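You operate a simulated robot arm through the tools that you are given. There is no shell and no other tool. Be economical: measure what you need, move in short steps, check, and stop when the job is done.

You are at the controls of a simulated robot arm. One attempt, no reset.

Task
Take the yellow funnel and put it on the white saucer.

Only the result counts: the job must be done as asked and must still hold three seconds after the hand-in. Knocking over, shifting, dropping, spilling or breaking anything else fails it.

Robot
A 7-joint arm with a two-finger parallel gripper, fixed in place. Base frame: the origin is at the foot of the arm, x ahead of it, y to its left, z up; the work surface is at about z = 0.8. Lengths are in m, angles in degrees, forces in N, time in s.
With the tool pointing down near the work surface it reaches from about 0.24 to 0.68 m from the base axis. Its first joint turns from -66.0 to 66.0 degrees. Payload 2.4 kg.
Tool frame: the origin (TCP) lies between the finger pads and is the grasp point; the fingertips stand 0.03 m ahead of it; z points along the fingers, y is the line along which they close. The gripper opens to 0.094 m. The fingers are 0.028 m wide and 0.01 m thick; the gripper's body (0.05 by 0.096 m) begins 0.055 m behind the TCP.
Orientation is told as [roll, pitch, yaw] about the base's x, y, z axes, in that order, counted from this pose: with the fingers straight down and closing along the base's y, the tool's x points along the base's -x, its y along +y and its z along -z.

Tools
- The arm moves only by the tool step_arm. Its argument "increments" is a list of rows, each a list of 7 numbers: the finger opening in m, from 0 to 0.094, then the shift along the tool's x, y, z in units of 25 mm (1.0 is 25 mm), then the turn, a rotation vector about the tool's x, y, z in units of 5 degrees (1.0 is 5 degrees). In form: [[hand, tx, ty, tz, wx, wy, wz], ...]. A call has 1 to 8 rows; each row shifts and turns the commanded pose from where the row before left it, along the tool's axes as they then stand. A call with a number of a shift or a turn outside -1 to 1 is refused whole. Rows are played at 5 a second. More than 0.05 m and 8.6 degrees between two rows, or a gripper value outside its range, and nothing of the call is played. Where a pose cannot be reached the arm comes as near as it can. A force on the tool above 40 N (or 10 N above the force at the start of the call, whichever is more), or a blocked arm, ends the call early, and 0.2 s more pass. Each finger travels about 0.153 m/s and halts on what it meets, pressing with about 21 N; the grip force reading is that of the motor and also rises with nothing between the fingers. The clock runs only during rows and for 0.2 s after the last one: add rows that do not move to give the fingers time. The reply holds the time, the measured pose of the TCP, the force on the tool along the base axes, the opening and the grip force, in the units named above and with some noise, and new pictures: "pictures" is both (left out), scene, wrist or none.
- Cameras (640 x 400 px; columns grow to the right, rows downward): "scene" is fixed at [0.0477, 0.4917, 1.4301]; the picture's right is [-0.58, -0.81, 0.00], its down [-0.55, 0.40, -0.73] and it looks along [0.60, -0.43, -0.68] (base axes); focal length 353 px, centre (320, 200). "wrist" rides on the gripper at [0.076, 0.014, -0.102] in the tool frame; the picture's right is [-0.18, 0.98, 0.00], its down [-0.75, -0.14, -0.64] and it looks along [-0.63, -0.12, 0.77] (tool axes); focal length 243 px, centre (320, 200). There is no depth. A picture from a camera that has moved, and an enlarged one, comes with that camera's place and axes in the base frame and with its lens.
- close_up(camera, box): a new picture of the part [left, top, right, bottom] of that camera's present view, enlarged. No time passes.
- finish_job(): hands the job in; it is judged then, once.

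Go step by step. Nothing tells you positions but the pictures and the camera data: compare them with the known pose of the tool, close in by small moves and look again before you grip or let go. The budget is 90 turns and 170 pictures, counting those below and the enlarged ones. Unless the task says otherwise, let go and move clear before handing in, and close with one line.

The tools are called as name(argument=value, ...) on one line, values as JSON. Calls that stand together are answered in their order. step_arm: Moves the arm, as the interface text tells. Its arguments: {"type":"object","properties":{"increments":{"type":"array"},"pictures":{"type":"string","enum":["both","scene","wrist","none"]}},"required":["increments"]} The other tools are called the same way: close_up (camera, box) takes an enlarged picture of a part of a camera's view; finish_job () hands the job in.

At the start:

```text
time_s: 0.0
position: [0.3585, 0.1352, 1.0829]
orientation: [-0.1, 0.1, 0.1]
wrist_force: [-0.6, 0.3, 0.7]
gripper_width: 0.0942
grip_force: 0.1
```

scene: 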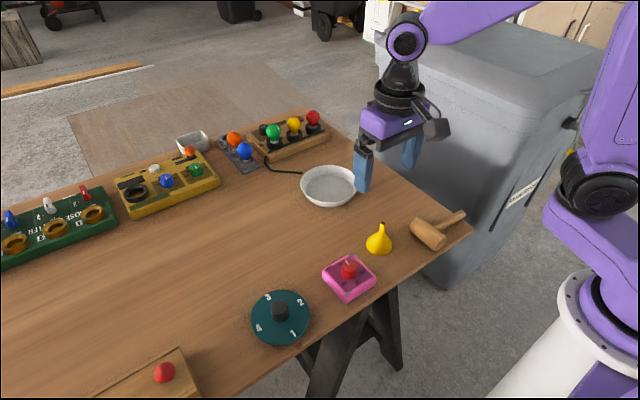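
wrist: 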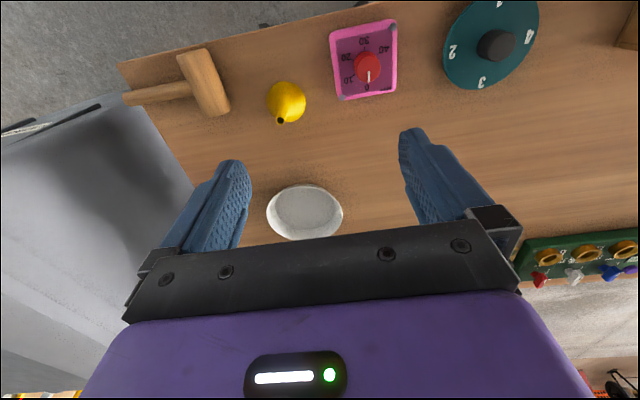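

I see the yellow funnel standing mouth-down near (0.40, 0.08) and the white saucer near (0.63, 0.04). I'll take closer looks before moving.

close_up(camera="scene", box=[280, 150, 480, 275])

close_up(camera="wrist", box=[220, 60, 380, 160])

```text
3.20 times, centred on (380, 212) of scene
camera zoom: at [0.0477, 0.4917, 1.4301], right [-0.58, -0.81, 0.0], down [-0.55, 0.4, -0.73], along [0.6, -0.43, -0.68], focal length 1128 px, centre (128, 160)
```

zoom: 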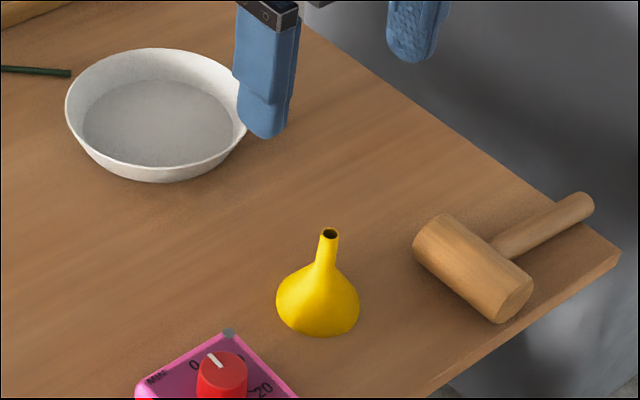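

```text
4.00 times, centred on (300, 110) of wrist
camera zoom: at [0.2818, 0.1492, 1.1862], right [0.18, 0.98, 0.0], down [0.75, -0.14, 0.64], along [0.63, -0.12, -0.77], focal length 970 px, centre (400, 560)
```

zoom: 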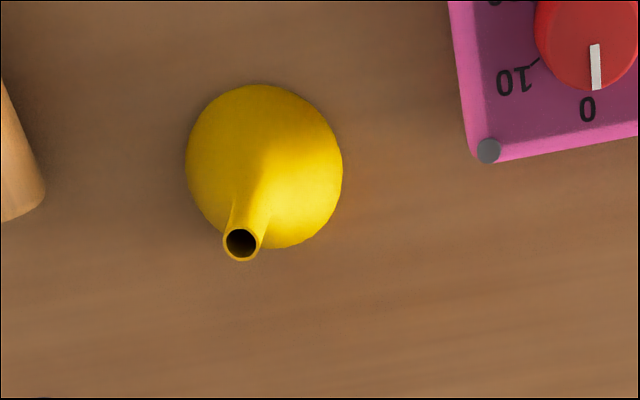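

Two views agree: funnel axis at about (0.396, 0.075), spout top z≈0.873, upright. I'll move above it with a partly open gripper.

step_arm(increments=[[0.06, -0.25, -0.4, 0.8, 0, 0, 0], [0.06, -0.25, -0.4, 0.8, 0, 0, 0], [0.06, -0.25, -0.4, 0.8, 0, 0, 0], [0.06, -0.25, -0.4, 0.8, 0, 0, 0], [0.06, -0.25, -0.4, 0.8, 0, 0, 0], [0.06, -0.25, -0.4, 0.8, 0, 0, 0], [0.06, 0, 0, 0, 0, 0, 0]])

```text
time_s: 1.6
position: [0.3968, 0.0752, 0.9633]
orientation: [0.0, 0.0, 0.0]
wrist_force: [-0.4, -0.7, -0.3]
gripper_width: 0.0602
grip_force: 0.1
camera wrist: at [0.3195, 0.0889, 1.0665], right [0.18, 0.98, 0.0], down [0.75, -0.14, 0.64], along [0.63, -0.12, -0.77], focal length 243 px, centre (320, 200)
```

scene: 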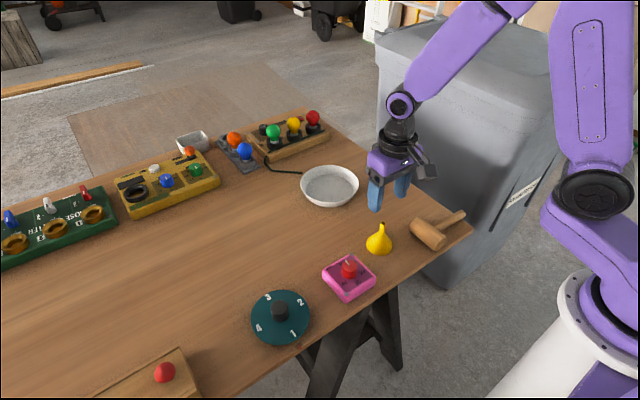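
wrist: 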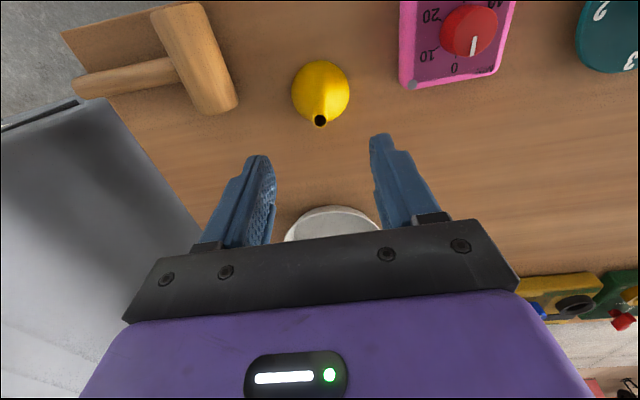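

The spout checks out at (0.396, 0.074), directly under the tool. Descending partway, then checking.

step_arm(increments=[[0.06, 0, 0, 0.7, 0, 0, 0], [0.06, 0, 0, 0.7, 0, 0, 0], [0.06, 0, 0, 0.7, 0, 0, 0], [0.06, 0, 0, 0.7, 0, 0, 0], [0.06, 0, 0, 0, 0, 0, 0]])

close_up(camera="scene", box=[320, 170, 448, 250])

```text
time_s: 2.8
position: [0.3939, 0.0753, 0.8937]
orientation: [0.1, 0.1, 0.0]
wrist_force: [0.5, -0.2, -0.1]
gripper_width: 0.0601
grip_force: 0.0
camera wrist: at [0.3188, 0.0894, 0.9964], right [0.18, 0.98, 0.0], down [0.75, -0.14, 0.64], along [0.63, -0.12, -0.77], focal length 243 px, centre (320, 200)
```

scene: 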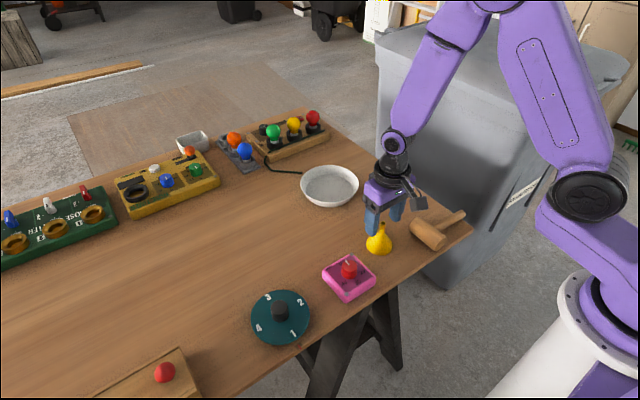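
wrist: 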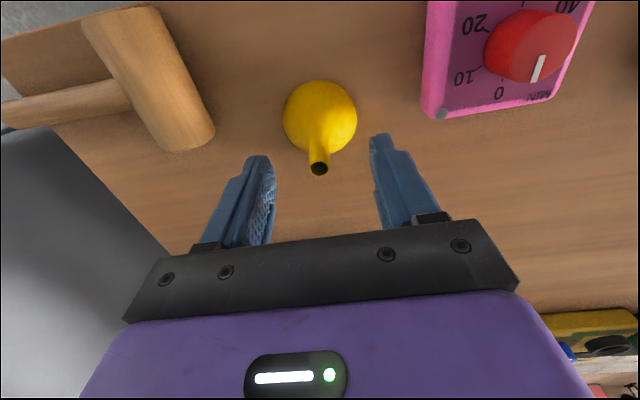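

```text
5.00 times, centred on (384, 210) of scene
camera zoom: at [0.0477, 0.4917, 1.4301], right [-0.58, -0.81, 0.0], down [-0.55, 0.4, -0.73], along [0.6, -0.43, -0.68], focal length 1763 px, centre (0, 150)
```

zoom: 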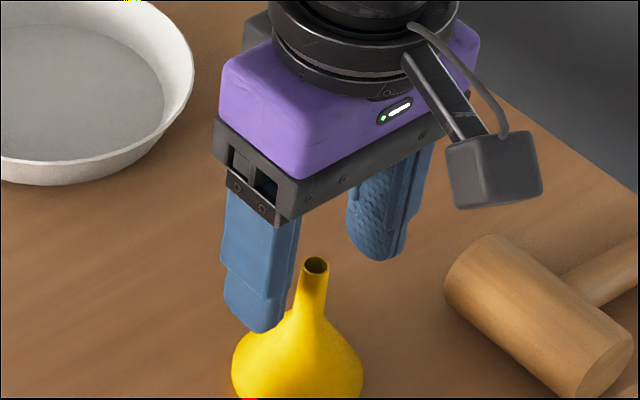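

Spout is at about (0.3955, 0.075), between the fingers. Lowering 24 mm to z≈0.870 and closing on the spout.

step_arm(increments=[[0.06, 0, 0, 0.5, 0, 0, 0], [0.06, 0, 0, 0.48, 0, 0, 0], [0.06, 0, 0, 0, 0, 0, 0], [0.03, 0, 0, 0, 0, 0, 0], [0.02, 0, 0, 0, 0, 0, 0], [0.01, 0, 0, 0, 0, 0, 0], [0.005, 0, 0, 0, 0, 0, 0], [0.005, 0, 0, 0, 0, 0, 0]])

close_up(camera="scene", box=[320, 180, 448, 260])

```text
time_s: 4.6
position: [0.3954, 0.075, 0.8694]
orientation: [0.1, 0.0, 0.0]
wrist_force: [-0.5, 0.5, 4.8]
gripper_width: 0.0156
grip_force: 21.3
camera wrist: at [0.3191, 0.0889, 0.9721], right [0.18, 0.98, 0.0], down [0.75, -0.14, 0.64], along [0.63, -0.12, -0.77], focal length 243 px, centre (320, 200)
```

scene: 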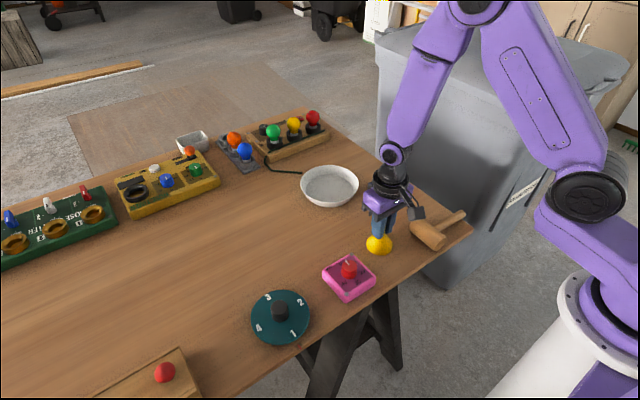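
wrist: 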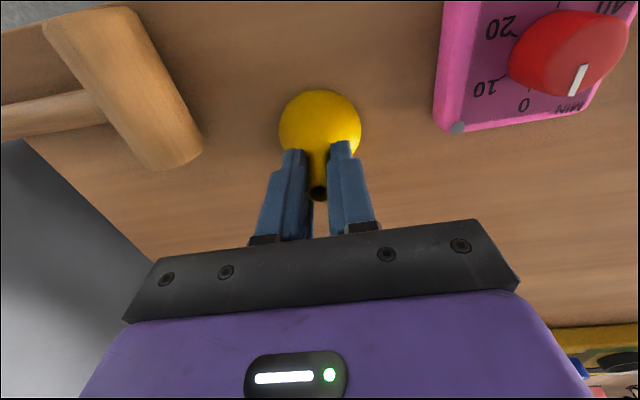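

```text
5.00 times, centred on (384, 220) of scene
camera zoom: at [0.0476, 0.4917, 1.4301], right [-0.58, -0.81, 0.0], down [-0.55, 0.4, -0.73], along [0.6, -0.43, -0.68], focal length 1763 px, centre (0, 100)
```

zoom: 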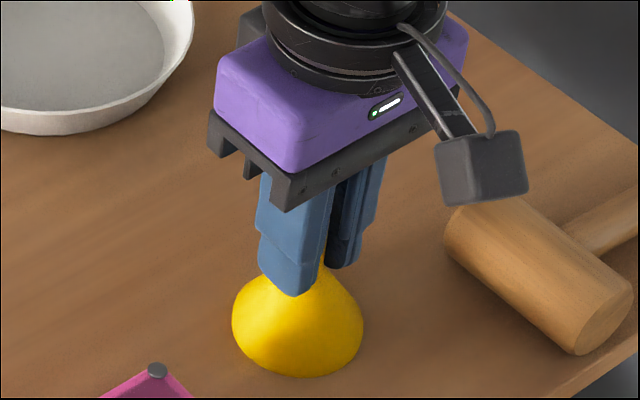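

The fingers hold the spout at 15.6 mm with 21 N. Lifting straight up 0.1 m and checking that the funnel comes along.

step_arm(increments=[[0.005, 0, 0, -0.4, 0, 0, 0], [0.005, 0, 0, -0.6, 0, 0, 0], [0.005, 0, 0, -0.6, 0, 0, 0], [0.005, 0, 0, -0.6, 0, 0, 0], [0.005, 0, 0, -0.6, 0, 0, 0], [0.005, 0, 0, -0.6, 0, 0, 0], [0.005, 0, 0, -0.6, 0, 0, 0], [0.005, 0, 0, 0, 0, 0, 0]])

```text
time_s: 6.4
position: [0.3936, 0.0745, 0.97]
orientation: [-0.1, 0.1, -0.1]
wrist_force: [0.9, -0.5, -0.2]
gripper_width: 0.0112
grip_force: 20.9
camera wrist: at [0.319, 0.089, 1.0719], right [0.18, 0.98, 0.0], down [0.75, -0.14, 0.64], along [0.63, -0.12, -0.77], focal length 243 px, centre (320, 200)
```

scene: 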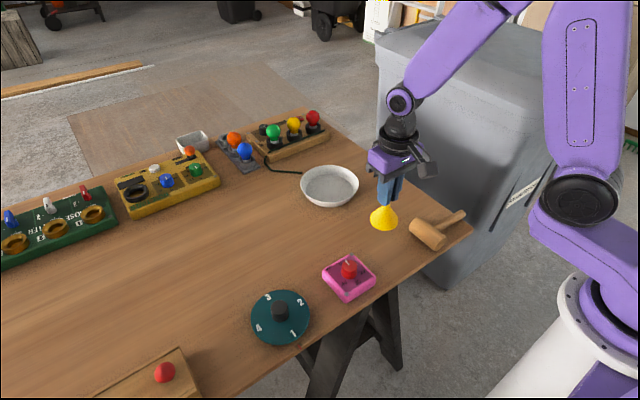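
wrist: 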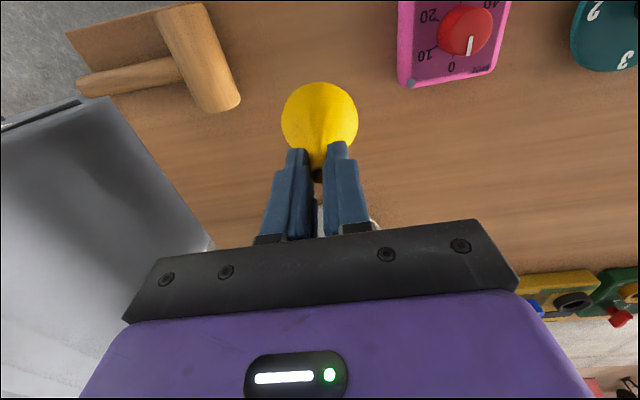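

The funnel lifted, but the opening dropped from 15.6 to 11.2 mm, so it slipped a bit along the tapered spout. Checking the hold.

close_up(camera="scene", box=[320, 160, 448, 240])

close_up(camera="wrist", box=[240, 60, 400, 260])

step_arm(increments=[[0.0, 0, 0, 0, 0, 0, 0], [0.0, 0, 0, 0, 0, 0, 0]], pictures="none")

```text
5.00 times, centred on (384, 200) of scene
camera zoom: at [0.0476, 0.4917, 1.4301], right [-0.58, -0.81, 0.0], down [-0.55, 0.4, -0.73], along [0.6, -0.43, -0.68], focal length 1763 px, centre (0, 200)
```

zoom: 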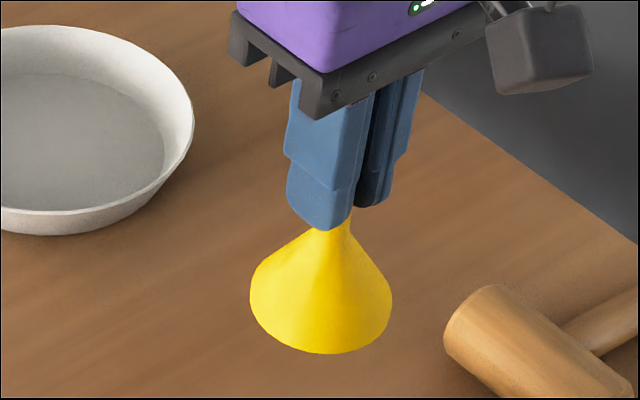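

```text
2.00 times, centred on (320, 160) of wrist
camera zoom: at [0.319, 0.089, 1.0719], right [0.18, 0.98, 0.0], down [0.75, -0.14, 0.64], along [0.63, -0.12, -0.77], focal length 485 px, centre (320, 280)
```

zoom: 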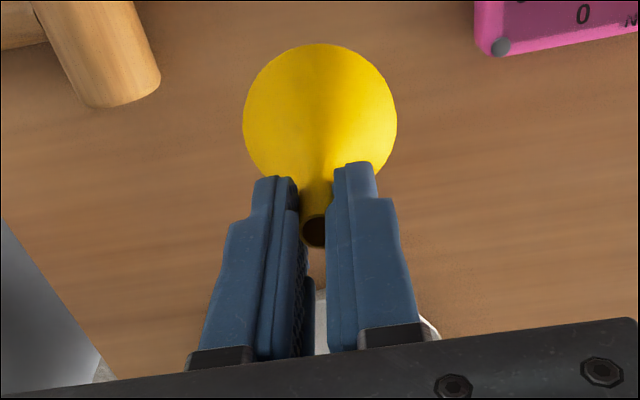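

```text
time_s: 7.0
position: [0.3958, 0.0761, 0.9676]
orientation: [0.0, 0.0, 0.0]
wrist_force: [0.8, 0.7, 0.1]
gripper_width: 0.0113
grip_force: 20.7
```

The hold is stable, with the funnel's rim about 86 mm below the TCP. The saucer centre comes out at about (0.615, 0.053), so I'll carry the funnel there gently at this height.

step_arm(increments=[[0.0, -0.4, -0.04, 0, 0, 0, 0], [0.0, -0.7, -0.07, 0, 0, 0, 0], [0.0, -0.7, -0.07, 0, 0, 0, 0], [0.0, -0.7, -0.07, 0, 0, 0, 0], [0.0, -0.7, -0.07, 0, 0, 0, 0], [0.0, -0.7, -0.07, 0, 0, 0, 0], [0.0, -0.4, -0.04, 0, 0, 0, 0], [0.0, 0, 0, 0, 0, 0, 0]], pictures="none")

step_arm(increments=[[0.0, -0.4, -0.04, 0, 0, 0, 0], [0.0, -0.7, -0.07, 0, 0, 0, 0], [0.0, -0.7, -0.07, 0, 0, 0, 0], [0.0, -0.7, -0.07, 0, 0, 0, 0], [0.0, -0.7, -0.07, 0, 0, 0, 0], [0.0, -0.7, -0.07, 0, 0, 0, 0], [0.0, -0.5, -0.07, 0, 0, 0, 0], [0.0, 0, 0, 0, 0, 0, 0]])

close_up(camera="scene", box=[264, 130, 392, 210])

```text
time_s: 8.8
position: [0.5035, 0.0631, 0.969]
orientation: [0.0, 0.0, 0.1]
wrist_force: [0.2, -0.8, 0.9]
gripper_width: 0.0113
grip_force: 20.5
```

```text
time_s: 10.6
position: [0.6128, 0.0526, 0.9694]
orientation: [0.0, 0.0, 0.0]
wrist_force: [0.8, -0.6, -0.8]
gripper_width: 0.0115
grip_force: 21.1
camera wrist: at [0.5367, 0.0667, 1.0717], right [0.18, 0.98, 0.0], down [0.75, -0.14, 0.64], along [0.63, -0.12, -0.77], focal length 243 px, centre (320, 200)
```

scene: 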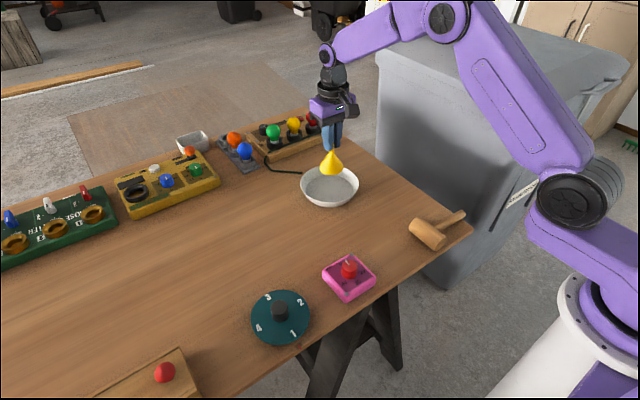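
wrist: 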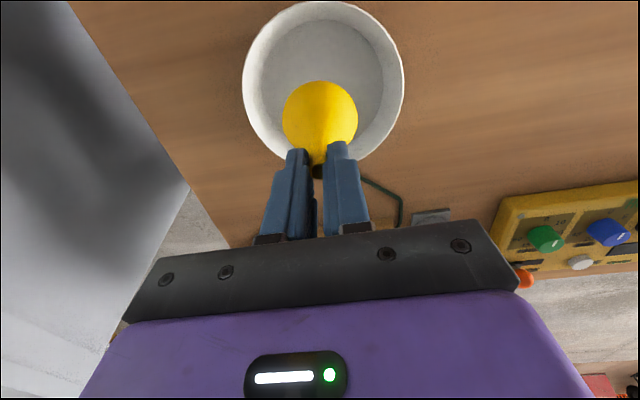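

```text
5.00 times, centred on (328, 170) of scene
camera zoom: at [0.0477, 0.4917, 1.4301], right [-0.58, -0.81, 0.0], down [-0.55, 0.4, -0.73], along [0.6, -0.43, -0.68], focal length 1763 px, centre (280, 350)
```

zoom: 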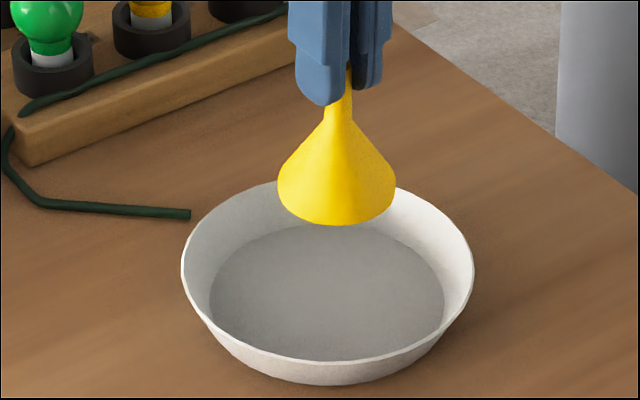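

The funnel is over the saucer; the centre estimates average x≈0.608, so I'll nudge slightly back and lower partway, then look.

step_arm(increments=[[0.0, 0.2, 0.05, 0.4, 0, 0, 0], [0.0, 0, 0, 0.5, 0, 0, 0], [0.0, 0, 0, 0.5, 0, 0, 0], [0.0, 0, 0, 0.4, 0, 0, 0], [0.0, 0, 0, 0, 0, 0, 0]])

close_up(camera="scene", box=[264, 140, 392, 220])

```text
time_s: 11.8
position: [0.6079, 0.0534, 0.9233]
orientation: [0.0, 0.1, -0.1]
wrist_force: [0.5, 0.3, -0.3]
gripper_width: 0.0115
grip_force: 20.9
camera wrist: at [0.5313, 0.0676, 1.0265], right [0.18, 0.98, 0.0], down [0.75, -0.14, 0.64], along [0.63, -0.12, -0.77], focal length 243 px, centre (320, 200)
```

scene: 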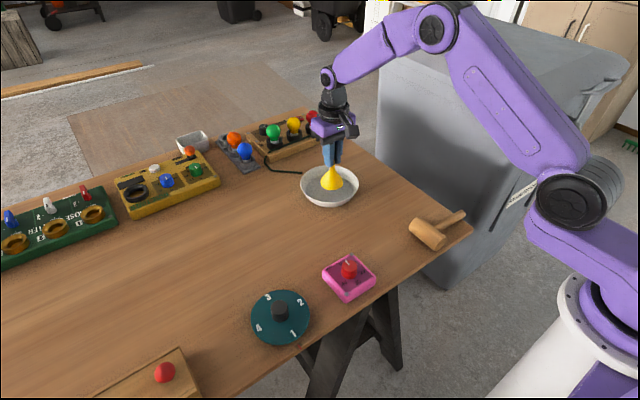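
wrist: 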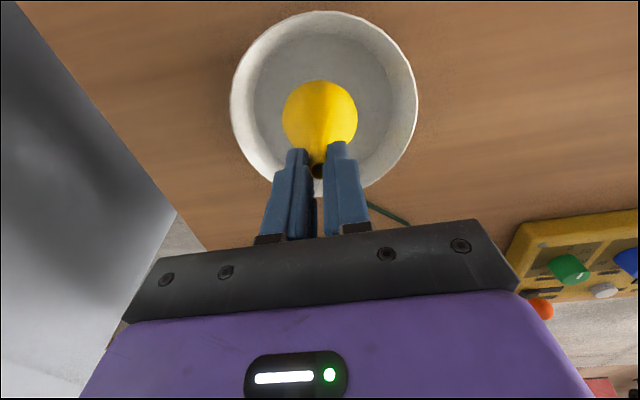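

```text
5.00 times, centred on (328, 180) of scene
camera zoom: at [0.0477, 0.4917, 1.4301], right [-0.58, -0.81, 0.0], down [-0.55, 0.4, -0.73], along [0.6, -0.43, -0.68], focal length 1763 px, centre (280, 300)
```

zoom: 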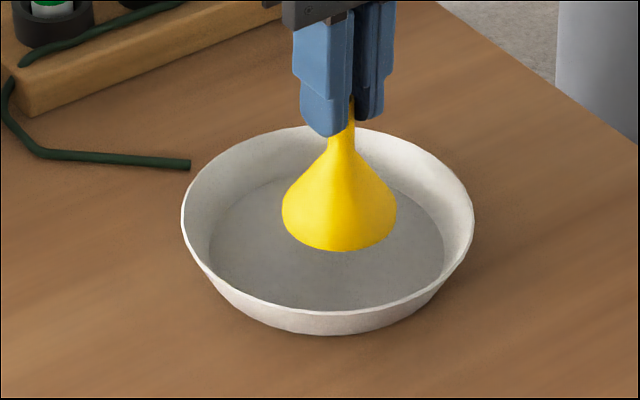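

Well centred, with the funnel rim at z≈0.837. Lowering further in small steps, watching for contact.

step_arm(increments=[[0.0, 0, 0, 0.3, 0, 0, 0], [0.0, 0, 0, 0.3, 0, 0, 0], [0.0, 0, 0, 0.3, 0, 0, 0], [0.0, 0, 0, 0, 0, 0, 0]], pictures="none")

close_up(camera="scene", box=[264, 140, 392, 220])

```text
time_s: 12.8
position: [0.6083, 0.0532, 0.9021]
orientation: [-0.1, 0.0, -0.1]
wrist_force: [0.4, 0.0, 0.1]
gripper_width: 0.0111
grip_force: 21.3
```

```text
5.00 times, centred on (328, 180) of scene
camera zoom: at [0.0477, 0.4917, 1.4301], right [-0.58, -0.81, 0.0], down [-0.55, 0.4, -0.73], along [0.6, -0.43, -0.68], focal length 1763 px, centre (280, 300)
```

zoom: 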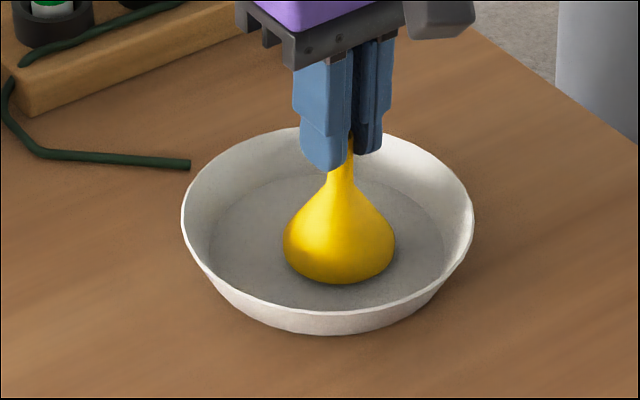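

No contact yet, with the rim around z≈0.815. Continuing with fine steps.

step_arm(increments=[[0.0, 0, 0, 0.12, 0, 0, 0], [0.0, 0, 0, 0.08, 0, 0, 0], [0.0, 0, 0, 0, 0, 0, 0]], pictures="none")

close_up(camera="scene", box=[264, 140, 392, 220])

step_arm(increments=[[0.0, 0, 0, 0.08, 0, 0, 0], [0.0, 0, 0, 0, 0, 0, 0]], pictures="none")

```text
time_s: 13.6
position: [0.6078, 0.0539, 0.8955]
orientation: [0.1, 0.0, 0.0]
wrist_force: [-0.1, -0.5, -0.3]
gripper_width: 0.0111
grip_force: 20.6
```

```text
5.00 times, centred on (328, 180) of scene
camera zoom: at [0.0477, 0.4917, 1.4301], right [-0.58, -0.81, 0.0], down [-0.55, 0.4, -0.73], along [0.6, -0.43, -0.68], focal length 1763 px, centre (280, 300)
```

zoom: 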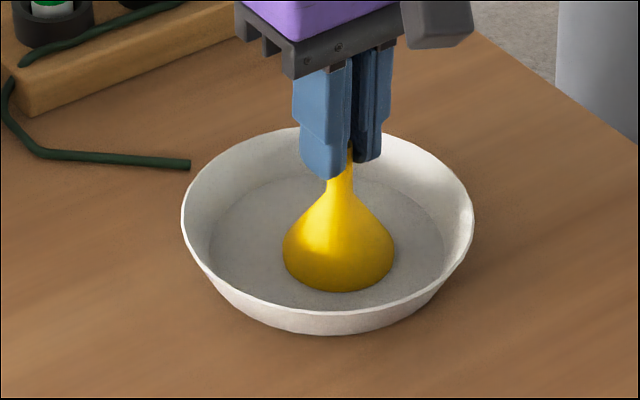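

```text
time_s: 14.2
position: [0.6078, 0.054, 0.8957]
orientation: [0.0, -0.2, 0.0]
wrist_force: [-3.5, 1.1, 12.9]
gripper_width: 0.0111
grip_force: 21.0
```

Contact felt (13 N up). I'll back off about 1.5 mm to take off the load, then check before opening.

step_arm(increments=[[0.0, 0, 0, -0.05, 0, 0, 0], [0.0, 0, 0, 0, 0, 0, 0]], pictures="none")

close_up(camera="scene", box=[264, 140, 392, 220])

```text
time_s: 14.8
position: [0.6076, 0.0535, 0.8949]
orientation: [-0.1, 0.0, 0.0]
wrist_force: [2.6, -1.2, 4.2]
gripper_width: 0.0113
grip_force: 21.1
```

```text
5.00 times, centred on (328, 180) of scene
camera zoom: at [0.0476, 0.4916, 1.4301], right [-0.58, -0.81, 0.0], down [-0.55, 0.4, -0.73], along [0.6, -0.43, -0.68], focal length 1763 px, centre (280, 300)
```

zoom: 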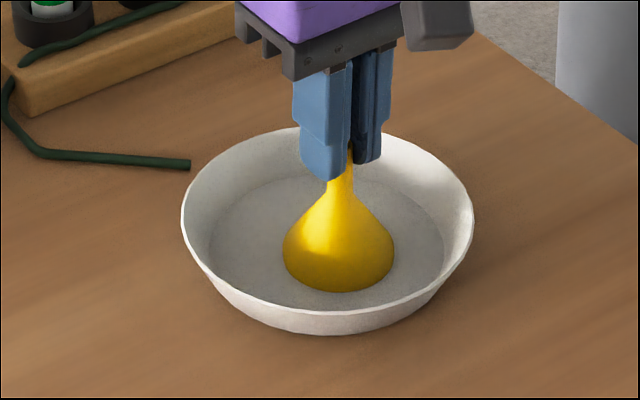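

The funnel rests on the saucer floor with only light load. Opening slowly.

step_arm(increments=[[0.012, 0, 0, 0, 0, 0, 0], [0.016, 0, 0, 0, 0, 0, 0], [0.022, 0, 0, 0, 0, 0, 0], [0.032, 0, 0, 0, 0, 0, 0], [0.045, 0, 0, 0, 0, 0, 0], [0.05, 0, 0, 0, 0, 0, 0]])

```text
time_s: 16.2
position: [0.6082, 0.0533, 0.8954]
orientation: [-0.1, -0.1, 0.0]
wrist_force: [0.2, -0.3, -0.9]
gripper_width: 0.0503
grip_force: 0.0
camera wrist: at [0.5315, 0.0675, 0.9983], right [0.18, 0.98, 0.0], down [0.75, -0.14, 0.64], along [0.63, -0.12, -0.77], focal length 243 px, centre (320, 200)
```

scene: 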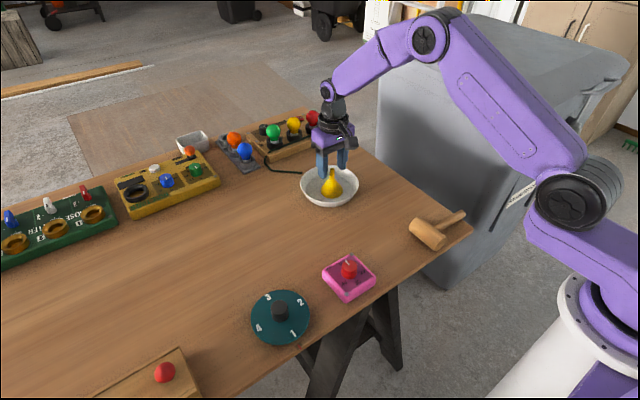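
wrist: 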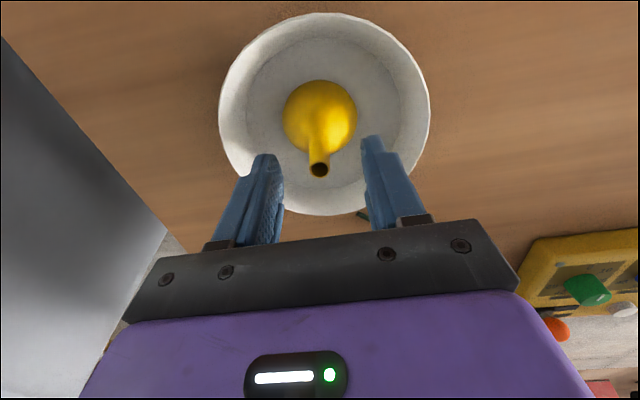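

The funnel stands free in the saucer. Raising the hand straight up to clear it.

step_arm(increments=[[0.05, 0, 0, -0.4, 0, 0, 0], [0.05, 0, 0, -0.8, 0, 0, 0], [0.05, 0, 0, -0.8, 0, 0, 0], [0.05, 0, 0, -0.8, 0, 0, 0], [0.05, 0, 0, -0.8, 0, 0, 0], [0.05, 0, 0, -0.8, 0, 0, 0], [0.05, 0, 0, 0, 0, 0, 0]], pictures="scene")

close_up(camera="scene", box=[264, 140, 392, 220])

```text
time_s: 17.8
position: [0.6082, 0.0524, 1.0063]
orientation: [0.1, -0.1, -0.1]
wrist_force: [0.1, 0.6, 0.4]
gripper_width: 0.0501
grip_force: 0.2
```

scene: 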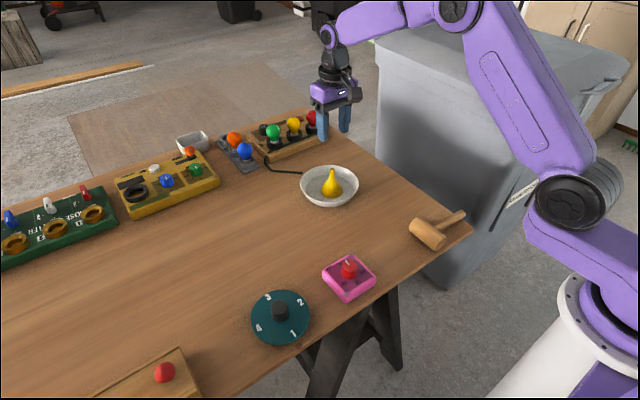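

```text
5.00 times, centred on (328, 180) of scene
camera zoom: at [0.0476, 0.4917, 1.4301], right [-0.58, -0.81, 0.0], down [-0.55, 0.4, -0.73], along [0.6, -0.43, -0.68], focal length 1763 px, centre (280, 300)
```

zoom: 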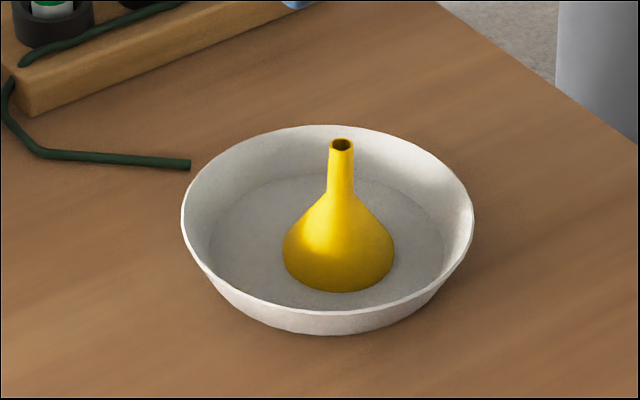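

The funnel stands upright in the saucer, nothing else has moved, and the hand is clear. Handing in.

finish_job()

```text
The job is handed in.
```

The yellow funnel is standing upright on the white saucer; the gripper has let go and is clear, nothing else looked disturbed in the last picture, and the job is handed in.
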